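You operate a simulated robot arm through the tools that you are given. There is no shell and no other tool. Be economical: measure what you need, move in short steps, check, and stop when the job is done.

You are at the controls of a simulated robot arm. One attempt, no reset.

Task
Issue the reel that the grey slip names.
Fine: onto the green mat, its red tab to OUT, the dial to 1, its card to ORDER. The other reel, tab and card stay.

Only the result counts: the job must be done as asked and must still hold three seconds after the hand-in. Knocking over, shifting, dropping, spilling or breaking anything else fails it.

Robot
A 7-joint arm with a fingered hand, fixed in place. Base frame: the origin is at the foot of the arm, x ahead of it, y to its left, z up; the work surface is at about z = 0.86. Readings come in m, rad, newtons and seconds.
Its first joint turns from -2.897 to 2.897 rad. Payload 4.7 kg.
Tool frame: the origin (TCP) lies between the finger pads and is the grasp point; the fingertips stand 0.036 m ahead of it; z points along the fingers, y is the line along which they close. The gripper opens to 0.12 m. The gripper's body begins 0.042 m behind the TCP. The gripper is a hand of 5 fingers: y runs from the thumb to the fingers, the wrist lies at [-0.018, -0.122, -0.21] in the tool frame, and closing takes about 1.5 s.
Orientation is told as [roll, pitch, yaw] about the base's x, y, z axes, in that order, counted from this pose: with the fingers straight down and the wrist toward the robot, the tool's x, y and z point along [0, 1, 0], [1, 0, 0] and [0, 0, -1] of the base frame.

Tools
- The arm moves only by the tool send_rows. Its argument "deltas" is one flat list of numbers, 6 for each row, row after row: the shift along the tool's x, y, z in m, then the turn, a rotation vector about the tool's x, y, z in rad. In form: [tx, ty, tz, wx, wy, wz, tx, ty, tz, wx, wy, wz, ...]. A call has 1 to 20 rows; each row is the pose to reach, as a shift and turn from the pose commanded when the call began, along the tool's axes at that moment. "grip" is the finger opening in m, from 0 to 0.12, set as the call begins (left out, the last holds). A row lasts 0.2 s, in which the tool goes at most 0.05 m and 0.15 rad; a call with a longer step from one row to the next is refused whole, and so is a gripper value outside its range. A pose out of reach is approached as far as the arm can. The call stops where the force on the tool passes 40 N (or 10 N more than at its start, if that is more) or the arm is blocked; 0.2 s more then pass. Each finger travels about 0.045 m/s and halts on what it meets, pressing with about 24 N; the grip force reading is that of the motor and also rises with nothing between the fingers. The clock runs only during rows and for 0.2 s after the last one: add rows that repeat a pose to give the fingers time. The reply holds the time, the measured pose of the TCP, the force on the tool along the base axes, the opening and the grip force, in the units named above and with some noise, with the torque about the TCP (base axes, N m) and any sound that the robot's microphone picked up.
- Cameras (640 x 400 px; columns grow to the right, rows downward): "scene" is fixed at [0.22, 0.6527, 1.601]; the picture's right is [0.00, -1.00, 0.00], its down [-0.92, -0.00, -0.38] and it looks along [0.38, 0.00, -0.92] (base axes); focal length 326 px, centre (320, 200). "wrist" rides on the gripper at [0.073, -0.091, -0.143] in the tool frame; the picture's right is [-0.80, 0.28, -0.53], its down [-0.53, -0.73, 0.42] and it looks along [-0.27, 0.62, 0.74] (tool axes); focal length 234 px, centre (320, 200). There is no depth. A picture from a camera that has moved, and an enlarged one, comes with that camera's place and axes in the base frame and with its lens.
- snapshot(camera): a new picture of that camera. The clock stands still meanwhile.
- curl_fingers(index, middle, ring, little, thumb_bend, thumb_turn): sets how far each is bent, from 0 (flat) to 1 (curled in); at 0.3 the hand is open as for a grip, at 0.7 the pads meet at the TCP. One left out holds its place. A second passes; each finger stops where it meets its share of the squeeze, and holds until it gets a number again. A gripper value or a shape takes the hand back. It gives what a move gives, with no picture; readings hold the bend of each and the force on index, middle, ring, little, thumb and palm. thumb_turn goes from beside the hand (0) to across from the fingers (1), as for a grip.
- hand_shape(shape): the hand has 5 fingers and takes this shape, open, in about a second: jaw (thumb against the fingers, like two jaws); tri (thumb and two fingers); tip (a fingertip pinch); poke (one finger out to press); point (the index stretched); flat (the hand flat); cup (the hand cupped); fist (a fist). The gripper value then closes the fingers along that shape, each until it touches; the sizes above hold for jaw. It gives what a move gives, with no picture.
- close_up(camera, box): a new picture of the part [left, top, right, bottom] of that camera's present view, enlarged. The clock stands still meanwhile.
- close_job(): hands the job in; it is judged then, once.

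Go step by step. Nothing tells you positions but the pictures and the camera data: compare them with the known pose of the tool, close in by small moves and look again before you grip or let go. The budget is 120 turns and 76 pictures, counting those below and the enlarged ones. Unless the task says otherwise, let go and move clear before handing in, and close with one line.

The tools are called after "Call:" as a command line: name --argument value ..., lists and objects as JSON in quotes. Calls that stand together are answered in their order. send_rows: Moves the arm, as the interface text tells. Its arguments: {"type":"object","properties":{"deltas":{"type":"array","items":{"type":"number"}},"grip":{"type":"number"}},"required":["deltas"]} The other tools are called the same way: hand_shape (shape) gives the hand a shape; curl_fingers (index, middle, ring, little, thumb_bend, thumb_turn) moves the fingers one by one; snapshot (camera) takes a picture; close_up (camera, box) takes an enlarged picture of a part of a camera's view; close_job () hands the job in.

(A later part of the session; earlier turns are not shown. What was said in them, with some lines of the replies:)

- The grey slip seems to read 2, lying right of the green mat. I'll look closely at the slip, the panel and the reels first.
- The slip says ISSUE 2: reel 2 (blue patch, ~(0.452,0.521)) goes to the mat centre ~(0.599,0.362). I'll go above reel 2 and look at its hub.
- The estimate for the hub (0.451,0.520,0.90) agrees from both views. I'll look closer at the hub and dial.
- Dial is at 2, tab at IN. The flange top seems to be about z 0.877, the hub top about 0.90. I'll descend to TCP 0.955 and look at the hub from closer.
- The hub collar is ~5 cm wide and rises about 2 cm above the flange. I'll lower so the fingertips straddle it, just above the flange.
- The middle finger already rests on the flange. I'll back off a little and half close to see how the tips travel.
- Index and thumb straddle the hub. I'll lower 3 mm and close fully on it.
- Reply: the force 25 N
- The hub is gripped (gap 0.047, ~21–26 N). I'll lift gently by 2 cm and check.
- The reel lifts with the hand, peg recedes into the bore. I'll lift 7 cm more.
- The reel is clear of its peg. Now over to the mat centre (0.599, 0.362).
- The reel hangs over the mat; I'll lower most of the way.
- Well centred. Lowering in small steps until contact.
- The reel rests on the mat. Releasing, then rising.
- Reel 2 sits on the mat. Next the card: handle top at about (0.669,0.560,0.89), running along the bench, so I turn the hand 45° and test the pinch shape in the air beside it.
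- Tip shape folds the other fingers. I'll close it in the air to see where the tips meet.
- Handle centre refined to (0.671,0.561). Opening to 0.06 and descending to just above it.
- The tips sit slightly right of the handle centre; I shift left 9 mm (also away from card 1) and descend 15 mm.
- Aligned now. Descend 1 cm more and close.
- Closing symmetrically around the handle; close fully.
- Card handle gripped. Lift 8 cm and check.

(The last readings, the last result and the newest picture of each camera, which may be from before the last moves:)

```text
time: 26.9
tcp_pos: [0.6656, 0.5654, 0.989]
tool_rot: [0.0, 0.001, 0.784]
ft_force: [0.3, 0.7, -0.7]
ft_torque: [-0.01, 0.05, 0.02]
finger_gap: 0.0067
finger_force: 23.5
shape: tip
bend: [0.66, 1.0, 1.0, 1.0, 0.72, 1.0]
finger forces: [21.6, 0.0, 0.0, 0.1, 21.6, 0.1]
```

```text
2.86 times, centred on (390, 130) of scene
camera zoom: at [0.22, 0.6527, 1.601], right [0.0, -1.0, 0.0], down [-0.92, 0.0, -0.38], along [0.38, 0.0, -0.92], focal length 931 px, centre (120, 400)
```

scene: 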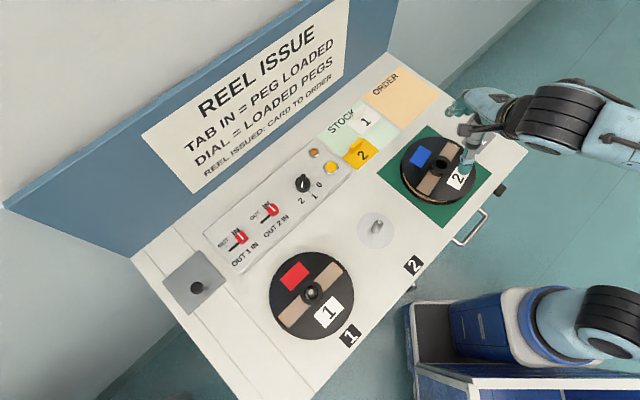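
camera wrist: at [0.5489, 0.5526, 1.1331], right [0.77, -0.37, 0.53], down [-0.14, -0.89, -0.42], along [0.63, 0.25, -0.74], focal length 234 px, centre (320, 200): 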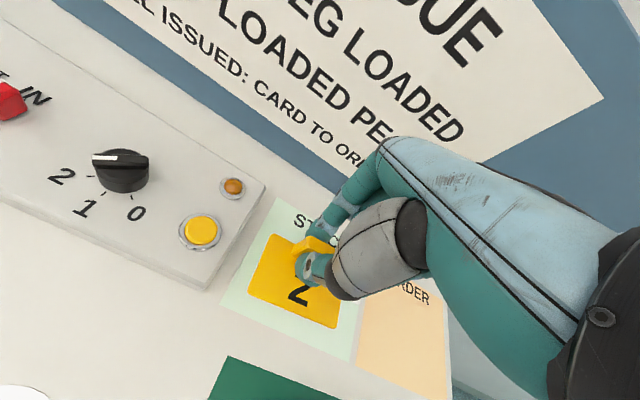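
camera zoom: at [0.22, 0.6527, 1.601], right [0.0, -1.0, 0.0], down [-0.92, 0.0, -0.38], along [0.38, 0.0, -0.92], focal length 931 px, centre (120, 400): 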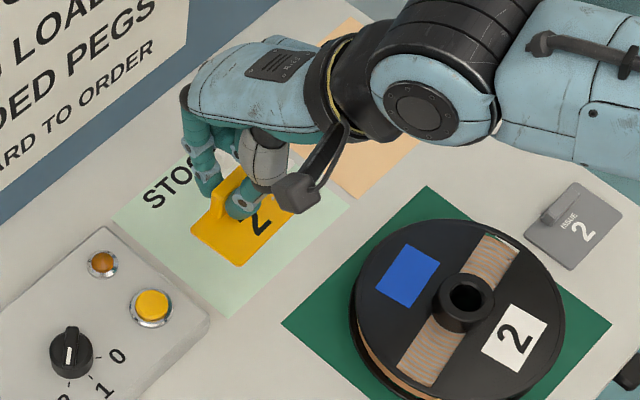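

Card in hand. Moving over ORDER.

Call:
send_rows --deltas '[-0.025, 0.004, 0, 0, 0, 0, -0.055, 0.009, 0, 0, 0, 0, -0.085, 0.0137, 0, 0, 0, 0, -0.115, 0.0185, 0, 0, 0, 0, -0.145, 0.0234, 0, 0, 0, 0, -0.175, 0.028, 0, 0, 0, 0, -0.195, 0.0315, 0, 0, 0, 0, -0.2034, 0.0328, 0, 0, 0, 0, -0.2034, 0.0328, 0, 0, 0, 0]'

Call:
snapshot --camera "wrist"

Call:
close_up --camera "scene" --box '[310, 40, 510, 180]'

```text
time: 28.9
tcp_pos: [0.8324, 0.4444, 0.9898]
tool_rot: [0.0, 0.0, 0.786]
ft_force: [-0.8, 1.0, 0.4]
ft_torque: [-0.02, 0.0, 0.0]
finger_gap: 0.0069
finger_force: 23.9
shape: tip
bend: [0.66, 1.0, 1.0, 1.0, 0.72, 1.0]
finger forces: [21.5, 0.1, 0.0, 0.1, 21.5, 0.0]
```

```text
34 pictures are left
camera wrist: at [0.7165, 0.4313, 1.1327], right [0.77, -0.37, 0.53], down [-0.14, -0.89, -0.42], along [0.63, 0.25, -0.74], focal length 234 px, centre (320, 200)
```

wrist: 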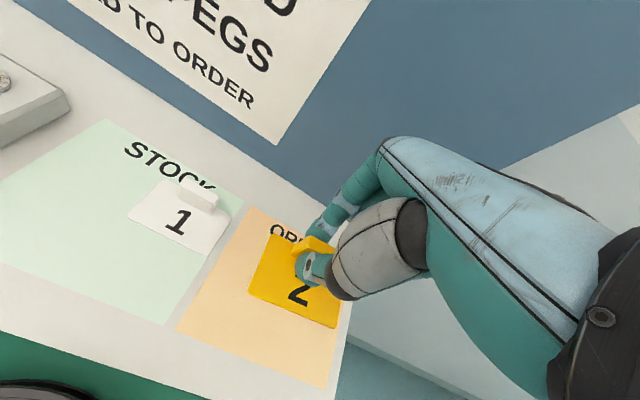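

```text
2.86 times, centred on (410, 110) of scene
camera zoom: at [0.22, 0.6527, 1.601], right [0.0, -1.0, 0.0], down [-0.92, 0.0, -0.38], along [0.38, 0.0, -0.92], focal length 931 px, centre (63, 457)
```

zoom: 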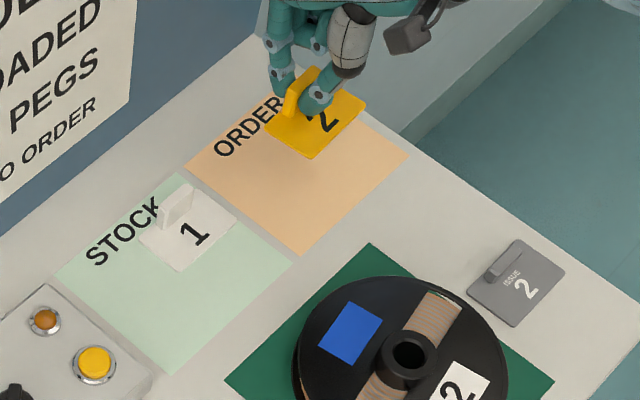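

Lowering the card to the pad.

Call:
send_rows --deltas '[0, 0, 0.02, 0, 0, 0, 0, 0, 0.04, 0, 0, 0, 0, 0, 0.06, 0, 0, 0, 0, 0, 0.072, 0, 0, 0, 0, 0, 0.077, 0, 0, 0, 0, 0, 0.079, 0, 0, 0, 0, 0, 0.08, 0, 0, 0]'

Call:
close_up --camera "wrist" --box '[160, 170, 400, 350]'

Call:
close_up --camera "scene" --box '[350, 50, 450, 150]'

```text
time: 30.5
tcp_pos: [0.8339, 0.4448, 0.9093]
tool_rot: [-0.001, 0.0, 0.785]
ft_force: [-0.5, -0.8, 0.3]
ft_torque: [0.0, 0.0, -0.02]
finger_gap: 0.0067
finger_force: 23.9
shape: tip
bend: [0.66, 1.0, 1.0, 1.0, 0.72, 1.0]
finger forces: [21.5, 0.0, 0.1, 0.0, 21.5, 0.0]
```

```text
2.22 times, centred on (280, 260) of wrist
camera zoom: at [0.7176, 0.4326, 1.0525], right [0.77, -0.37, 0.53], down [-0.14, -0.89, -0.42], along [0.63, 0.25, -0.74], focal length 520 px, centre (409, 67)
```

zoom: 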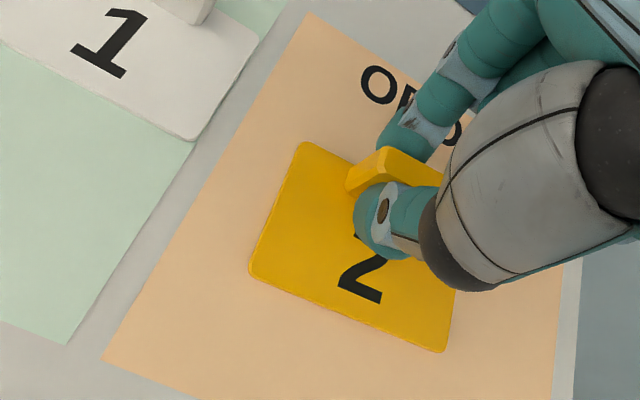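

```text
4.00 times, centred on (400, 100) of scene
camera zoom: at [0.22, 0.6527, 1.601], right [0.0, -1.0, 0.0], down [-0.92, 0.0, -0.38], along [0.38, 0.0, -0.92], focal length 1303 px, centre (0, 600)
```

zoom: 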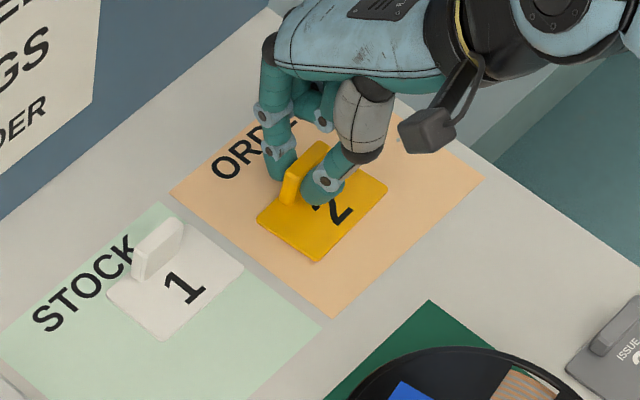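

Inside the ORDER pad. Settle 2 mm more, release and rise.

Call:
send_rows --deltas '[0, 0, 0.001, 0, 0, 0, 0, 0, 0.002, 0, 0, 0, 0, 0, 0.002, 0, 0, 0]'

Call:
send_rows --deltas '[0, 0, 0, 0, 0, 0, 0, 0, 0, 0, 0, 0, 0, 0, 0, 0, 0, 0, 0, 0, 0, 0, 0, 0, 0, 0, 0, 0, 0, 0, 0, 0, 0, 0, 0, 0, 0, 0, -0.03, 0, 0, 0, 0, 0, -0.07, 0, 0, 0, 0, 0, -0.11, 0, 0, 0, 0, 0, -0.13, 0, 0, 0]' --grip 0.06

Call:
close_up --camera "scene" --box '[310, 40, 510, 180]'

```text
time: 31.3
tcp_pos: [0.8331, 0.4457, 0.9076]
tool_rot: [0.0, -0.002, 0.786]
ft_force: [0.3, 0.1, 5.4]
ft_torque: [-0.03, -0.02, 0.0]
finger_gap: 0.007
finger_force: 23.7
shape: tip
bend: [0.66, 1.0, 1.0, 1.0, 0.72, 1.0]
finger forces: [22.5, 0.0, 0.0, 0.1, 23.0, 0.0]
```

```text
time: 33.5
tcp_pos: [0.8311, 0.4459, 1.0369]
tool_rot: [0.0, 0.002, 0.786]
ft_force: [-0.3, -0.2, 0.1]
ft_torque: [0.02, 0.0, -0.03]
finger_gap: 0.0598
finger_force: 0.0
shape: tip
bend: [0.73, 0.98, 0.99, 0.99, 0.71, 1.0]
finger forces: [0.0, 0.0, 0.1, 0.0, 0.0, 0.0]
```

```text
2.86 times, centred on (410, 110) of scene
camera zoom: at [0.22, 0.6527, 1.601], right [0.0, -1.0, 0.0], down [-0.92, 0.0, -0.38], along [0.38, 0.0, -0.92], focal length 931 px, centre (63, 457)
```

zoom: 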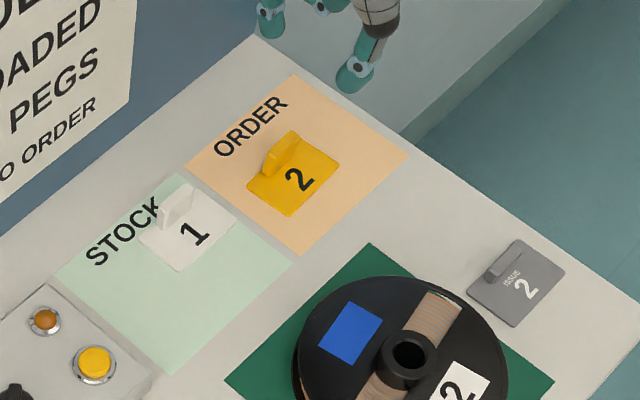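

Card 2 is on ORDER. Next the dial: knob top at about (0.551,0.694,0.913), its bar lying along x; I turn the hand to yaw 90° to pinch the bar sides and will rotate +45° to reach 1.

Call:
send_rows --deltas '[0.0373, -0.0023, 0, 0, 0, -0.0785, 0.0747, -0.0045, 0, 0, 0, -0.157, 0.112, -0.0068, 0, 0, 0, -0.2355, 0.1493, -0.009, 0, 0, 0, -0.314, 0.1867, -0.0113, 0, 0, 0, -0.3925, 0.224, -0.0136, 0, 0, 0, -0.471, 0.2613, -0.0158, 0, 0, 0, -0.5495, 0.2986, -0.018, 0, 0, 0, -0.628, 0.336, -0.0203, 0, 0, 0, -0.7065, 0.3733, -0.0226, 0, 0, 0, -0.785, 0.3733, -0.0226, 0, 0, 0, -0.785]'

Call:
snapshot --camera "wrist"

Call:
snapshot --camera "scene"

```text
time: 35.9
tcp_pos: [0.5525, 0.6939, 1.0348]
tool_rot: [-0.001, 0.0, 1.571]
ft_force: [-0.9, 0.6, -0.4]
ft_torque: [0.03, 0.0, 0.03]
finger_gap: 0.0598
finger_force: 0.1
shape: tip
bend: [0.73, 0.98, 0.99, 0.99, 0.71, 1.0]
finger forces: [0.1, 0.0, 0.0, 0.0, 0.0, 0.0]
```

```text
29 pictures are left
camera wrist: at [0.4794, 0.6026, 1.1786], right [0.8, 0.28, 0.53], down [0.53, -0.73, -0.42], along [0.27, 0.62, -0.74], focal length 234 px, centre (320, 200)
```

wrist: 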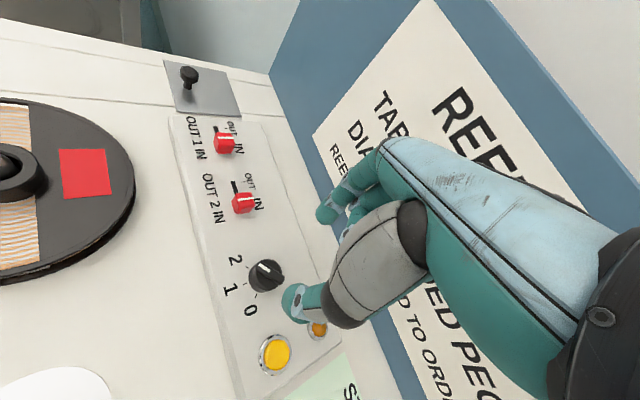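

```text
28 pictures are left
```

scene: 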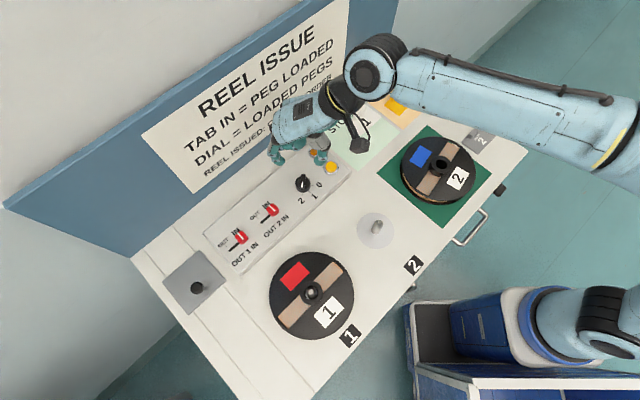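

Call:
close_up --camera "wrist" --box '[200, 230, 320, 320]'

Call:
close_up --camera "scene" --box '[270, 150, 350, 220]'

```text
4.44 times, centred on (260, 275) of wrist
camera zoom: at [0.4794, 0.6026, 1.1786], right [0.8, 0.28, 0.53], down [0.53, -0.73, -0.42], along [0.27, 0.62, -0.74], focal length 1041 px, centre (587, -133)
```

zoom: 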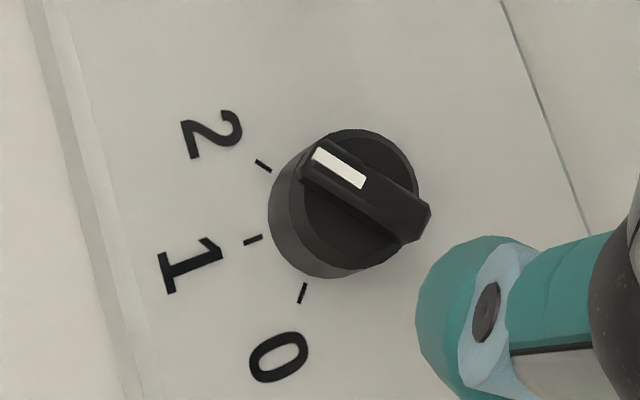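

```text
5.71 times, centred on (310, 185) of scene
camera zoom: at [0.22, 0.6527, 1.601], right [0.0, -1.0, 0.0], down [-0.92, 0.0, -0.38], along [0.38, 0.0, -0.92], focal length 1862 px, centre (377, 286)
```

zoom: 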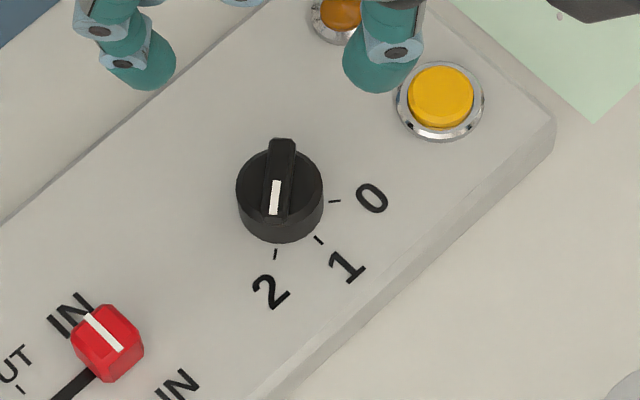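

Knob top refined to (0.551,0.693,0.913), bar along x. Descending to z 0.958 over it.

Call:
send_rows --deltas '[0, 0, 0.03, 0, 0, 0, 0, 0, 0.06, 0, 0, 0, 0, 0, 0.077, 0, 0, 0, 0, 0, 0.077, 0, 0, 0]'

Call:
close_up --camera "wrist" --box '[230, 160, 410, 340]'

Call:
close_up --camera "scene" --box '[260, 130, 350, 220]'

```text
time: 36.9
tcp_pos: [0.552, 0.6936, 0.9626]
tool_rot: [-0.001, 0.0, 1.57]
ft_force: [-0.2, 0.7, 0.4]
ft_torque: [-0.03, -0.01, 0.03]
finger_gap: 0.0597
finger_force: 0.1
shape: tip
bend: [0.73, 0.98, 0.99, 0.99, 0.71, 1.0]
finger forces: [0.1, 0.1, 0.0, 0.1, 0.0, 0.0]
```

```text
2.22 times, centred on (320, 250) of wrist
camera zoom: at [0.4787, 0.6016, 1.1054], right [0.8, 0.28, 0.53], down [0.53, -0.73, -0.42], along [0.27, 0.62, -0.74], focal length 520 px, centre (320, 89)
```

zoom: 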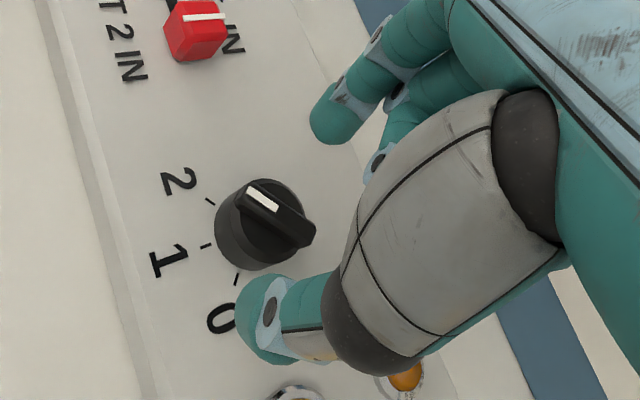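

```text
4.44 times, centred on (305, 175) of scene
camera zoom: at [0.22, 0.6527, 1.601], right [0.0, -1.0, 0.0], down [-0.92, 0.0, -0.38], along [0.38, 0.0, -0.92], focal length 1448 px, centre (387, 311)
```

zoom: 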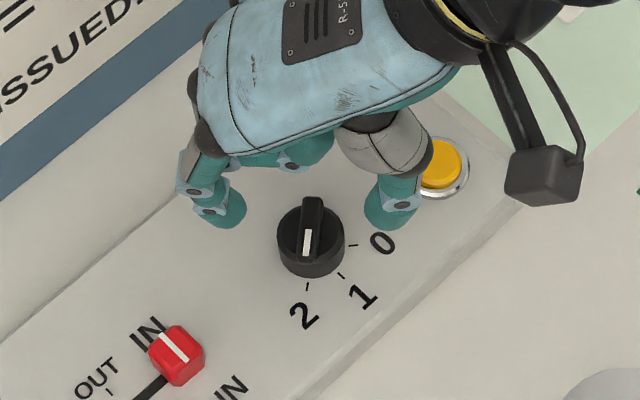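

Fingers straddle the knob centred. Lower 19 mm and close on the bar.

Call:
send_rows --deltas '[0, 0, 0.01, 0, 0, 0, 0, 0, 0.019, 0, 0, 0, 0, 0, 0.019, 0, 0, 0]' --grip 0.05

Call:
close_up --camera "wrist" --box '[230, 160, 410, 340]'

```text
time: 37.7
tcp_pos: [0.553, 0.6923, 0.9404]
tool_rot: [0.0, 0.0, 1.569]
ft_force: [0.0, -1.1, -1.0]
ft_torque: [0.02, -0.01, 0.05]
finger_gap: 0.0505
finger_force: 0.1
shape: tip
bend: [0.73, 0.98, 0.99, 0.99, 0.72, 1.0]
finger forces: [0.0, 0.0, 0.0, 0.0, 0.1, 0.0]
```

```text
2.22 times, centred on (320, 250) of wrist
camera zoom: at [0.4794, 0.6007, 1.0852], right [0.8, 0.28, 0.53], down [0.53, -0.73, -0.42], along [0.27, 0.62, -0.74], focal length 520 px, centre (320, 89)
```

zoom: 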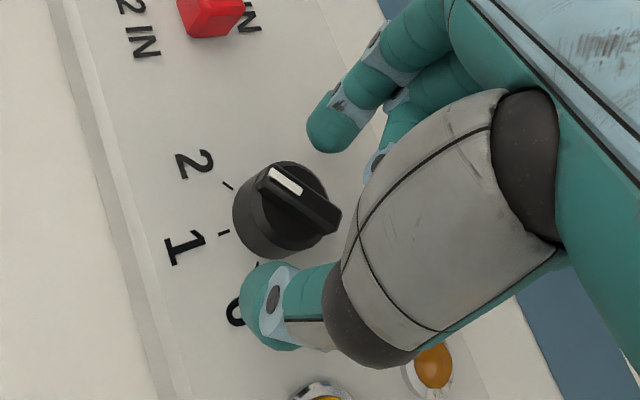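

Call:
send_rows --deltas '[0, 0, 0, 0, 0, 0, 0, 0, 0, 0, 0, 0, 0, 0, 0, 0, 0, 0, 0, 0, 0, 0, 0, 0, 0, 0, 0, 0, 0, 0, 0, 0, 0, 0, 0, 0, 0, 0, 0, 0, 0, 0]' --grip 0.0

Call:
close_up --camera "wrist" --box '[230, 160, 410, 340]'

```text
time: 39.3
tcp_pos: [0.5528, 0.6914, 0.9443]
tool_rot: [-0.001, -0.006, 1.568]
ft_force: [5.4, 4.5, 29.1]
ft_torque: [0.45, -0.15, -0.01]
finger_gap: 0.0209
finger_force: 24.2
shape: tip
bend: [0.73, 1.0, 1.0, 1.0, 0.77, 1.0]
finger forces: [48.7, 0.0, 0.1, 0.0, 29.6, 0.0]
```

```text
2.22 times, centred on (320, 250) of wrist
camera zoom: at [0.479, 0.6002, 1.0881], right [0.8, 0.28, 0.53], down [0.53, -0.73, -0.43], along [0.27, 0.62, -0.73], focal length 520 px, centre (320, 89)
```

zoom: 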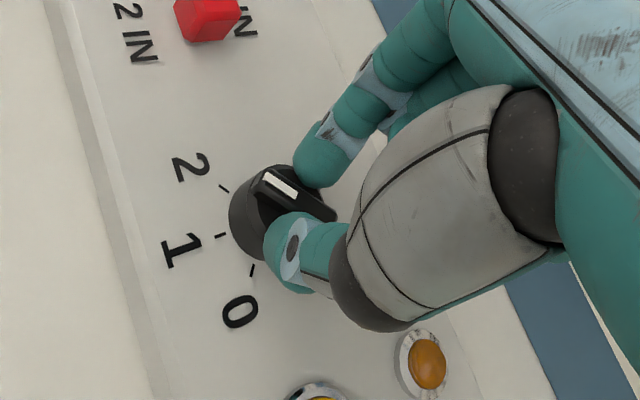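

The tips press on the knob's disc; I'll lift 3 mm while still pinching.

Call:
send_rows --deltas '[0, 0, -0.002, 0, 0, 0, 0, 0, -0.003, 0, 0, 0, 0, 0, -0.003, 0, 0, 0]'

Call:
close_up --camera "wrist" --box '[250, 180, 370, 300]'

```text
time: 40.1
tcp_pos: [0.5531, 0.6916, 0.9442]
tool_rot: [0.001, -0.001, 1.57]
ft_force: [6.1, 9.0, 26.5]
ft_torque: [0.7, -0.24, -0.03]
finger_gap: 0.0204
finger_force: 23.9
shape: tip
bend: [0.73, 1.0, 1.0, 1.0, 0.76, 1.0]
finger forces: [50.7, 0.1, 0.0, 0.1, 25.5, 0.2]
```

```text
3.33 times, centred on (310, 240) of wrist
camera zoom: at [0.4791, 0.6007, 1.0886], right [0.8, 0.28, 0.53], down [0.53, -0.73, -0.42], along [0.27, 0.62, -0.74], focal length 781 px, centre (353, 67)
```

zoom: 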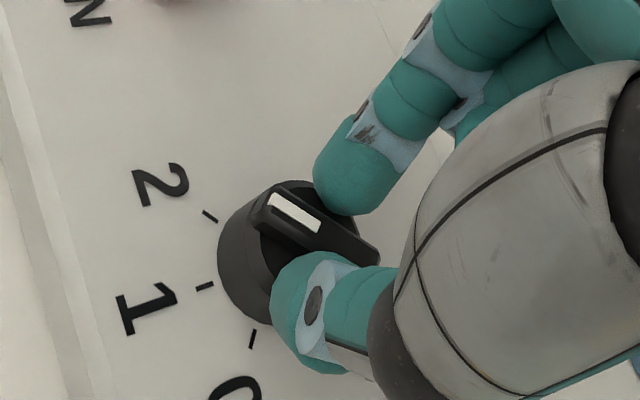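

Call:
send_rows --deltas '[0, 0.001, -0.002, 0, 0, 0, 0, 0.001, -0.004, 0, 0, 0, 0, 0.001, -0.004, 0, 0, 0]'

Call:
close_up --camera "wrist" --box '[250, 180, 370, 300]'

```text
time: 40.9
tcp_pos: [0.5519, 0.6935, 0.9473]
tool_rot: [0.002, 0.005, 1.57]
ft_force: [4.2, 0.6, 0.3]
ft_torque: [0.08, -0.18, 0.0]
finger_gap: 0.0194
finger_force: 23.6
shape: tip
bend: [0.73, 1.0, 1.0, 1.0, 0.76, 1.0]
finger forces: [28.5, 0.0, 0.0, 0.0, 21.8, 0.1]
```

```text
3.33 times, centred on (310, 240) of wrist
camera zoom: at [0.4796, 0.6025, 1.0896], right [0.81, 0.28, 0.52], down [0.53, -0.73, -0.42], along [0.26, 0.62, -0.74], focal length 781 px, centre (353, 67)
```

zoom: 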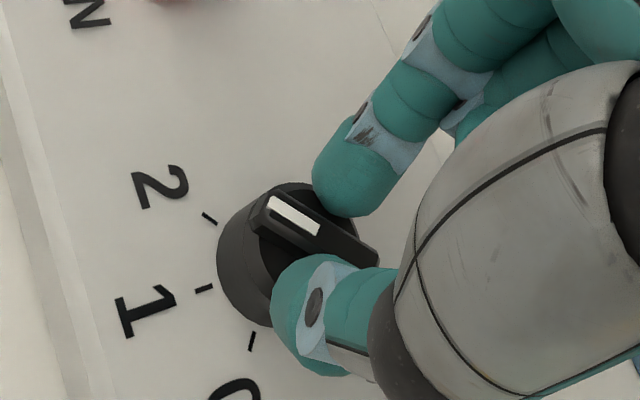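

Bar now gripped without downward load. Rotate the first 23°.

Call:
send_rows --deltas '[0, 0, 0, 0, 0, -0.1, 0, 0, 0, 0, 0, -0.2, 0, 0, 0, 0, 0, -0.3, 0, 0, 0, 0, 0, -0.4, 0, 0, 0, 0, 0, -0.4]'

Call:
close_up --camera "wrist" --box '[230, 160, 410, 340]'

```text
time: 42.1
tcp_pos: [0.5518, 0.6951, 0.9472]
tool_rot: [0.001, -0.001, 1.97]
ft_force: [1.5, 1.1, -10.5]
ft_torque: [0.05, -0.03, -0.01]
finger_gap: 0.0185
finger_force: 23.5
shape: tip
bend: [0.72, 1.0, 1.0, 1.0, 0.76, 1.0]
finger forces: [17.1, 0.0, 0.0, 0.1, 17.0, 0.0]
```

```text
2.22 times, centred on (320, 250) of wrist
camera zoom: at [0.5209, 0.5822, 1.091], right [0.63, 0.57, 0.52], down [0.78, -0.47, -0.42], along [0.0, 0.68, -0.74], focal length 520 px, centre (320, 89)
```

zoom: 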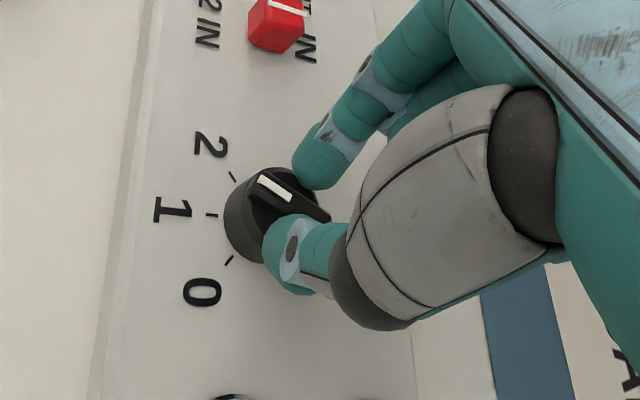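

The bar turns with the hand. Another 24°.

Call:
send_rows --deltas '[0, 0, 0, 0, 0, -0.1, 0, 0, 0, 0, 0, -0.2, 0, 0, 0, 0, 0, -0.3, 0, 0, 0, 0, 0, -0.4, 0, 0, 0, 0, 0, -0.42, 0, 0, 0, 0, 0, -0.42]'

Call:
close_up --camera "wrist" --box '[230, 160, 410, 340]'

Call:
close_up --camera "scene" --box '[260, 130, 350, 220]'

```text
time: 43.5
tcp_pos: [0.5524, 0.6949, 0.9513]
tool_rot: [-0.005, -0.003, 2.392]
ft_force: [1.1, 2.4, 25.8]
ft_torque: [0.03, -0.08, 0.02]
finger_gap: 0.0182
finger_force: 23.9
shape: tip
bend: [0.73, 1.0, 1.0, 1.0, 0.79, 1.0]
finger forces: [26.0, 0.0, 0.0, 0.0, 29.5, 0.0]
```

```text
2.22 times, centred on (320, 250) of wrist
camera zoom: at [0.5689, 0.5788, 1.0941], right [0.34, 0.78, 0.53], down [0.9, -0.11, -0.42], along [-0.27, 0.62, -0.73], focal length 520 px, centre (320, 89)
```

zoom: 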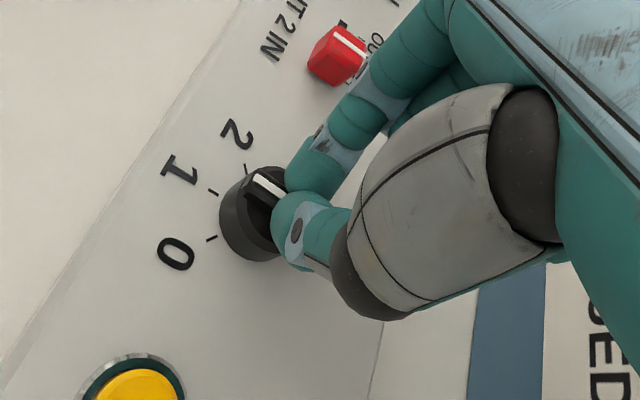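

```text
4.44 times, centred on (305, 175) of scene
camera zoom: at [0.22, 0.6527, 1.601], right [0.0, -1.0, 0.0], down [-0.92, 0.0, -0.38], along [0.38, 0.0, -0.92], focal length 1448 px, centre (387, 311)
```

zoom: 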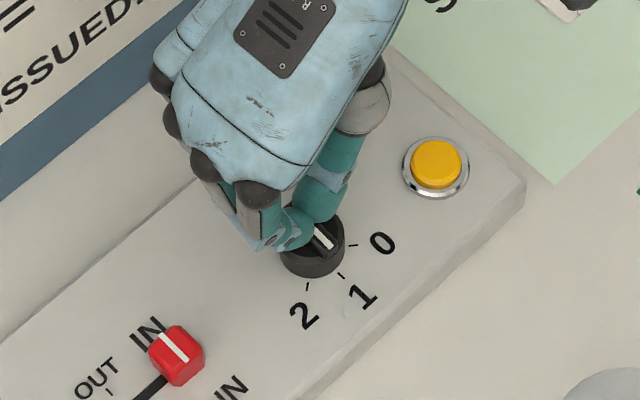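

Pointer looks near 1. I'll open and rise to check it.

Call:
send_rows --deltas '[0, 0, 0, 0, 0, 0, 0, 0, 0, 0, 0, 0, 0, 0, 0, 0, 0, 0, 0, 0, 0, 0, 0, 0, 0, 0, 0, 0, 0, 0, 0, 0, -0.02, 0, 0, 0, 0, 0, -0.05, 0, 0, 0, 0, 0, -0.08, 0, 0, 0]' --grip 0.05

Call:
close_up --camera "wrist" --box '[180, 200, 340, 340]'

Call:
close_up --camera "scene" --box '[230, 150, 350, 250]'

```text
time: 45.3
tcp_pos: [0.5537, 0.6943, 1.0266]
tool_rot: [0.0, 0.0, 2.389]
ft_force: [-0.6, 0.5, -0.2]
ft_torque: [-0.03, 0.01, -0.02]
finger_gap: 0.0498
finger_force: 0.0
shape: tip
bend: [0.73, 0.98, 0.99, 0.99, 0.72, 1.0]
finger forces: [0.0, 0.0, 0.0, 0.1, 0.1, 0.0]
```

```text
2.86 times, centred on (260, 270) of wrist
camera zoom: at [0.5703, 0.5793, 1.1696], right [0.35, 0.78, 0.52], down [0.9, -0.11, -0.42], along [-0.27, 0.62, -0.74], focal length 669 px, centre (491, 0)
```

zoom: 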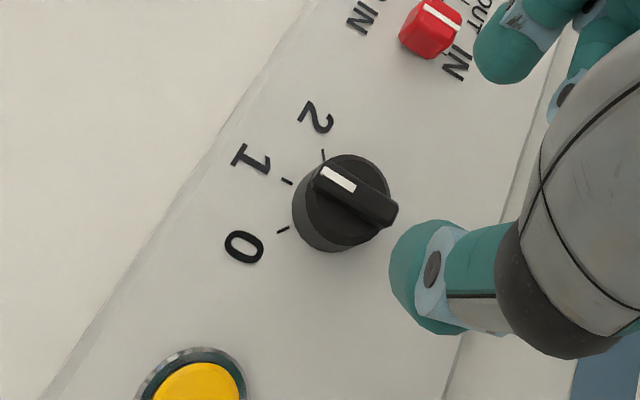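

```text
4.00 times, centred on (290, 200) of scene
camera zoom: at [0.22, 0.6527, 1.601], right [0.0, -1.0, 0.0], down [-0.92, 0.0, -0.38], along [0.38, 0.0, -0.92], focal length 1303 px, centre (440, 200)
```

zoom: 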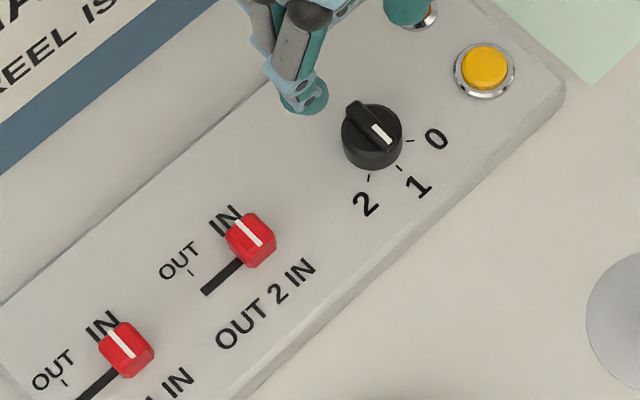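

Dial points at 1 (within a few degrees). Next the red tab 2, top at about (0.483,0.759,0.908), to be slid ~38 mm along the slot toward OUT; moving above it with the pinch axis along the slot.

Call:
send_rows --deltas '[0.0002, 0.024, 0, 0, 0, 0.01, 0.0004, 0.048, 0, 0, 0, 0.02, 0.0006, 0.072, 0, 0, 0, 0.033, 0.0007, 0.095, 0, 0, 0, 0.033, 0.0007, 0.095, 0.03, 0, 0, 0.033, 0.0007, 0.095, 0.062, 0, 0, 0.033, 0.0007, 0.095, 0.062, 0, 0, 0.033]' --grip 0.06

Call:
close_up --camera "wrist" --box '[220, 160, 400, 340]'

Call:
close_up --camera "scene" --box '[220, 140, 330, 260]'

```text
time: 46.9
tcp_pos: [0.481, 0.7562, 0.968]
tool_rot: [0.001, -0.002, 2.356]
ft_force: [0.9, -0.1, -0.1]
ft_torque: [0.02, 0.02, 0.01]
finger_gap: 0.0596
finger_force: 0.0
shape: tip
bend: [0.73, 0.98, 0.99, 0.99, 0.71, 1.0]
finger forces: [0.0, 0.1, 0.1, 0.1, 0.0, 0.0]
```

```text
2.22 times, centred on (310, 250) of wrist
camera zoom: at [0.4946, 0.641, 1.1112], right [0.37, 0.77, 0.53], down [0.89, -0.14, -0.42], along [-0.25, 0.63, -0.74], focal length 520 px, centre (342, 89)
```

zoom: 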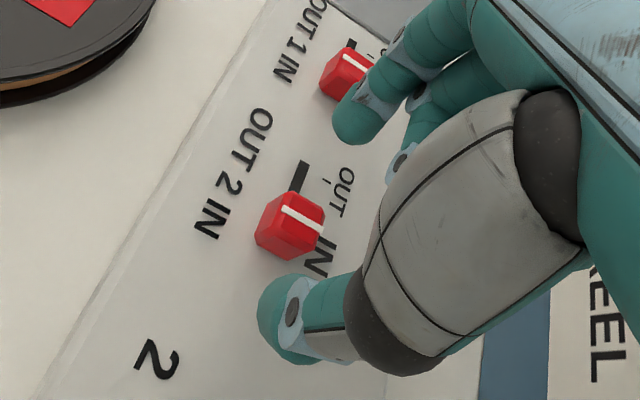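

```text
3.33 times, centred on (275, 200) of scene
camera zoom: at [0.22, 0.6527, 1.601], right [0.0, -1.0, 0.0], down [-0.92, 0.0, -0.38], along [0.38, 0.0, -0.92], focal length 1086 px, centre (470, 200)
```

zoom: 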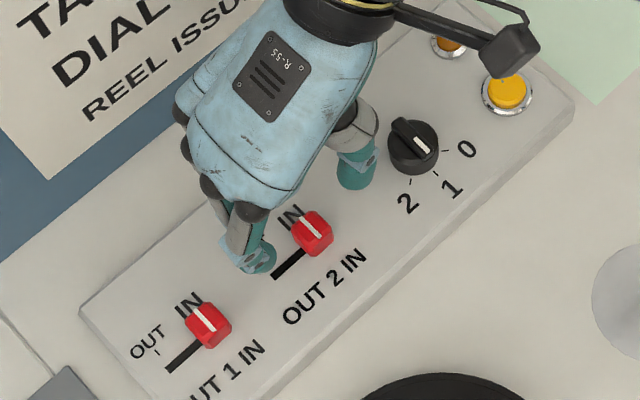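

Fingers straddle tab 2 with good alignment. Descend 30 mm.

Call:
send_rows --deltas '[0, 0, 0.015, 0, 0, 0, 0, 0, 0.03, 0, 0, 0, 0, 0, 0.03, 0, 0, 0]'

Call:
close_up --camera "wrist" --box '[220, 160, 400, 340]'

```text
time: 47.7
tcp_pos: [0.4822, 0.7574, 0.9381]
tool_rot: [0.0, -0.002, 2.356]
ft_force: [0.1, 0.6, -0.3]
ft_torque: [-0.01, 0.03, -0.01]
finger_gap: 0.0594
finger_force: 0.1
shape: tip
bend: [0.73, 0.98, 0.99, 0.99, 0.71, 1.0]
finger forces: [0.1, 0.1, 0.0, 0.0, 0.0, 0.0]
```

```text
2.22 times, centred on (310, 250) of wrist
camera zoom: at [0.4944, 0.6418, 1.0813], right [0.37, 0.77, 0.53], down [0.89, -0.14, -0.42], along [-0.25, 0.63, -0.74], focal length 520 px, centre (342, 89)
```

zoom: 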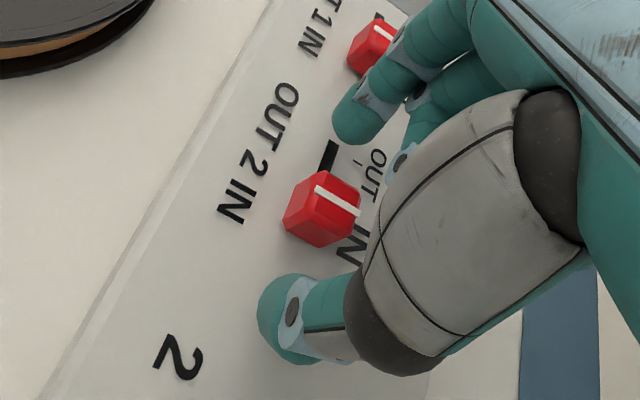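

Call:
send_rows --deltas '[0, 0, 0, 0, 0, 0, 0, 0, 0, 0, 0, 0, 0, 0, 0, 0, 0, 0, 0, 0, 0, 0, 0, 0, 0, 0, 0, 0, 0, 0, 0, 0, 0, 0, 0, 0]' --grip 0.0

Call:
close_up --camera "wrist" --box '[220, 160, 400, 340]'

```text
time: 49.1
tcp_pos: [0.4822, 0.7586, 0.9376]
tool_rot: [0.0, 0.001, 2.355]
ft_force: [0.3, -0.6, -2.3]
ft_torque: [0.05, -0.01, -0.02]
finger_gap: 0.0166
finger_force: 24.1
shape: tip
bend: [0.72, 1.0, 1.0, 1.0, 0.74, 1.0]
finger forces: [21.3, 0.0, 0.0, 0.1, 21.4, 0.1]
```

```text
2.22 times, centred on (310, 250) of wrist
camera zoom: at [0.4945, 0.6419, 1.0812], right [0.37, 0.77, 0.52], down [0.89, -0.14, -0.42], along [-0.25, 0.63, -0.74], focal length 520 px, centre (342, 89)
```

zoom: 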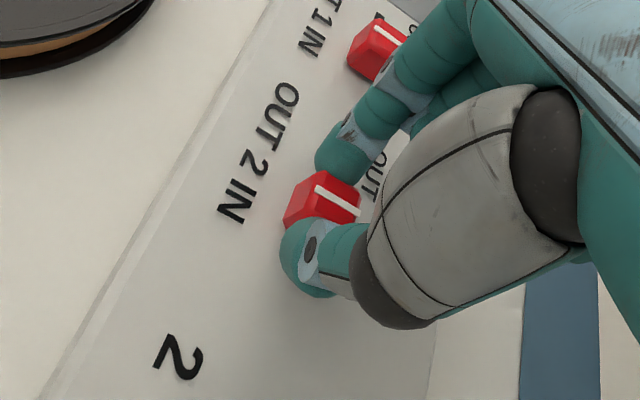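

Tab gripped cleanly. Slide along the slot, 30 mm first.

Call:
send_rows --deltas '[0, 0.006, 0, 0, 0, 0, 0, 0.012, 0, 0, 0, 0, 0, 0.018, 0, 0, 0, 0, 0, 0.024, 0, 0, 0, 0, 0, 0.03, 0, 0, 0, 0, 0, 0.03, 0, 0, 0, 0]'

Call:
close_up --camera "wrist" --box '[220, 160, 400, 340]'

Call:
close_up --camera "scene" --box '[210, 150, 310, 260]'

```text
time: 50.5
tcp_pos: [0.4622, 0.7797, 0.9358]
tool_rot: [-0.002, -0.001, 2.358]
ft_force: [-4.5, -5.1, 13.6]
ft_torque: [-0.16, 0.14, 0.06]
finger_gap: 0.0171
finger_force: 23.5
shape: tip
bend: [0.72, 1.0, 1.0, 1.0, 0.74, 1.0]
finger forces: [24.9, 0.0, 0.0, 0.0, 25.0, 0.0]
```

```text
2.22 times, centred on (310, 250) of wrist
camera zoom: at [0.4744, 0.663, 1.08], right [0.37, 0.76, 0.53], down [0.89, -0.14, -0.42], along [-0.25, 0.63, -0.74], focal length 520 px, centre (342, 89)
```

zoom: 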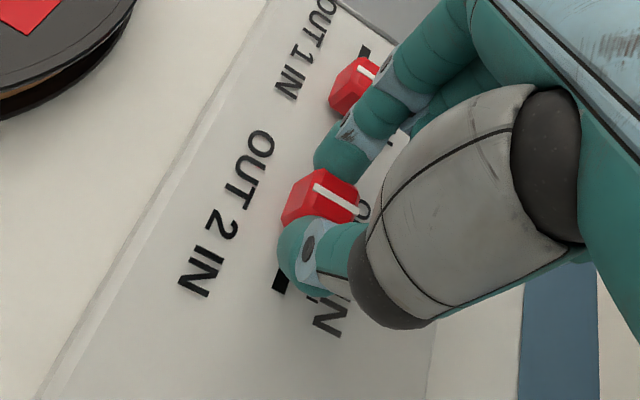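

```text
3.64 times, centred on (260, 205) of scene
camera zoom: at [0.22, 0.6527, 1.601], right [0.0, -1.0, 0.0], down [-0.92, 0.0, -0.38], along [0.38, 0.0, -0.92], focal length 1185 px, centre (538, 182)
```

zoom: 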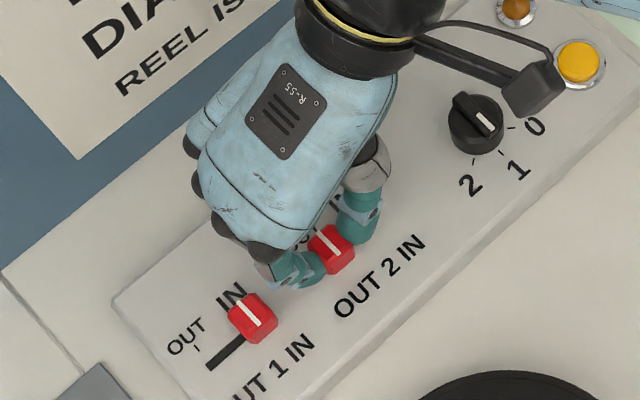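

Tab has moved 30 mm; continue a few mm toward the end stop.

Call:
send_rows --deltas '[0, 0.002, -0.001, 0, 0, 0, 0, 0.004, -0.001, 0, 0, 0, 0, 0.006, -0.001, 0, 0, 0, 0, 0.008, -0.001, 0, 0, 0, 0, 0.008, -0.001, 0, 0, 0]'

Call:
close_up --camera "wrist" --box '[220, 160, 400, 340]'

```text
time: 51.7
tcp_pos: [0.4571, 0.7843, 0.9381]
tool_rot: [0.001, 0.0, 2.357]
ft_force: [-3.0, -8.7, 11.9]
ft_torque: [-0.23, 0.1, 0.03]
finger_gap: 0.0175
finger_force: 24.0
shape: tip
bend: [0.72, 1.0, 1.0, 1.0, 0.74, 1.0]
finger forces: [23.3, 0.0, 0.0, 0.0, 26.8, 0.0]
```

```text
2.22 times, centred on (310, 250) of wrist
camera zoom: at [0.4694, 0.6685, 1.0803], right [0.37, 0.77, 0.53], down [0.89, -0.14, -0.42], along [-0.25, 0.63, -0.74], focal length 520 px, centre (342, 89)
```

zoom: 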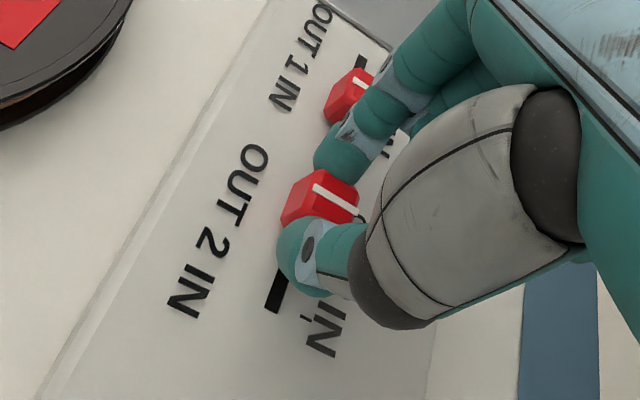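

Moved ~37 mm. I'll open slightly (tab 1 is near the index), rise and check.

Call:
send_rows --deltas '[0, 0, 0, 0, 0, 0, 0, 0, 0, 0, 0, 0, 0, 0, 0, 0, 0, 0, 0, 0, 0, 0, 0, 0, 0, 0, -0.03, 0, 0, 0, 0, 0, -0.07, 0, 0, 0, 0, 0, -0.11, 0, 0, 0]' --grip 0.033

Call:
close_up --camera "scene" --box '[210, 150, 330, 270]'

Call:
close_up --camera "wrist" --box '[180, 160, 360, 340]'

```text
time: 53.3
tcp_pos: [0.4588, 0.7877, 1.0454]
tool_rot: [0.003, 0.002, 2.357]
ft_force: [1.0, 0.3, -0.2]
ft_torque: [-0.06, 0.03, -0.02]
finger_gap: 0.0328
finger_force: 0.1
shape: tip
bend: [0.73, 0.98, 0.99, 0.99, 0.74, 1.0]
finger forces: [0.0, 0.1, 0.0, 0.0, 0.0, 0.1]
```

```text
3.33 times, centred on (270, 210) of scene
camera zoom: at [0.22, 0.6527, 1.601], right [0.0, -1.0, 0.0], down [-0.92, 0.0, -0.38], along [0.38, 0.0, -0.92], focal length 1086 px, centre (487, 167)
```

zoom: 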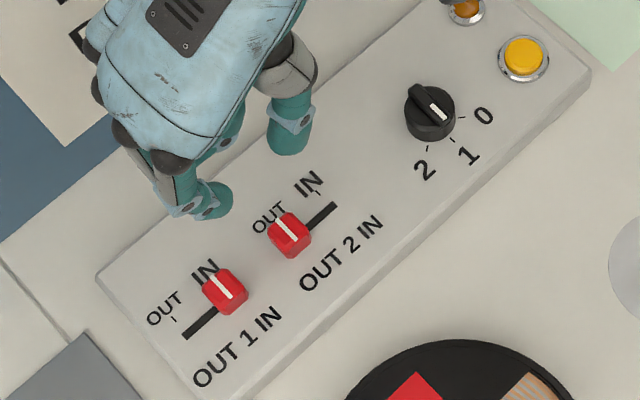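

```text
2.22 times, centred on (270, 250) of wrist
camera zoom: at [0.4717, 0.6719, 1.1891], right [0.37, 0.77, 0.52], down [0.89, -0.14, -0.42], along [-0.25, 0.63, -0.74], focal length 520 px, centre (431, 89)
```

zoom: 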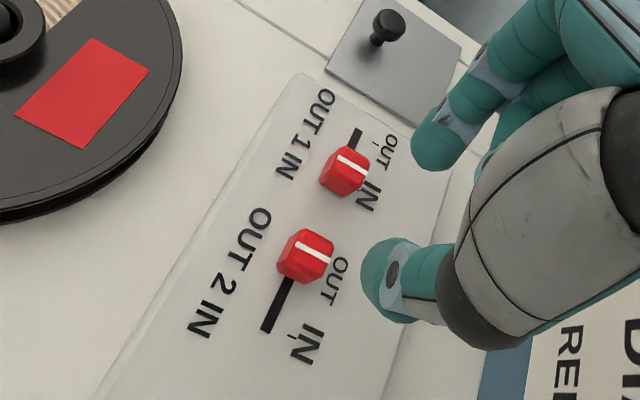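

Tab 2 is fully at OUT, tab 1 still IN. One careful look at the dial's angle.

Call:
close_up --camera "scene" --box '[285, 165, 325, 205]'

```text
10.00 times, centred on (305, 185) of scene
camera zoom: at [0.22, 0.6527, 1.601], right [0.0, -1.0, 0.0], down [-0.92, 0.0, -0.38], along [0.38, 0.0, -0.92], focal length 3258 px, centre (470, 350)
```

zoom: 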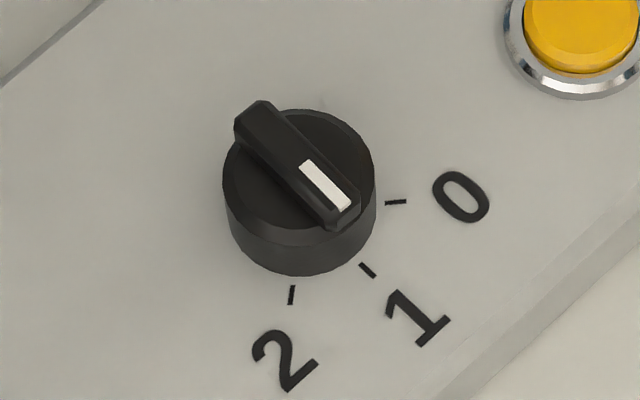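

Dial points squarely to 1. Moving clear and taking a final overview.

Call:
send_rows --deltas '[0, -0.02, -0.03, 0, 0, 0, 0, -0.04, -0.06, 0, 0, 0, 0, -0.06, -0.09, 0, 0, 0]'

Call:
snapshot --camera "scene"

```text
time: 54.1
tcp_pos: [0.4998, 0.745, 1.1382]
tool_rot: [0.001, 0.0, 2.358]
ft_force: [0.0, 0.6, -0.2]
ft_torque: [0.0, 0.03, 0.03]
finger_gap: 0.0329
finger_force: 0.1
shape: tip
bend: [0.73, 0.98, 0.99, 0.99, 0.74, 1.0]
finger forces: [0.0, 0.0, 0.0, 0.1, 0.1, 0.0]
```

```text
4 pictures are left
```

scene: 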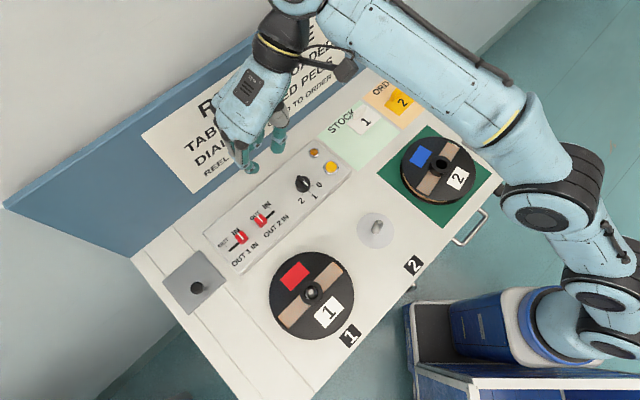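

Everything is in place: reel 2 is on the mat, tab 2 at OUT, the dial at 1 and card 2 on ORDER. The hand is clear, so I'm handing in.

Call:
close_job

```text
The job is handed in.
```

I issued reel 2, the one named on the grey slip: it is on the green mat, its red tab is at OUT, the dial points to 1, and its card is on ORDER. In the last picture, reel 1, its tab and its card were where they started.
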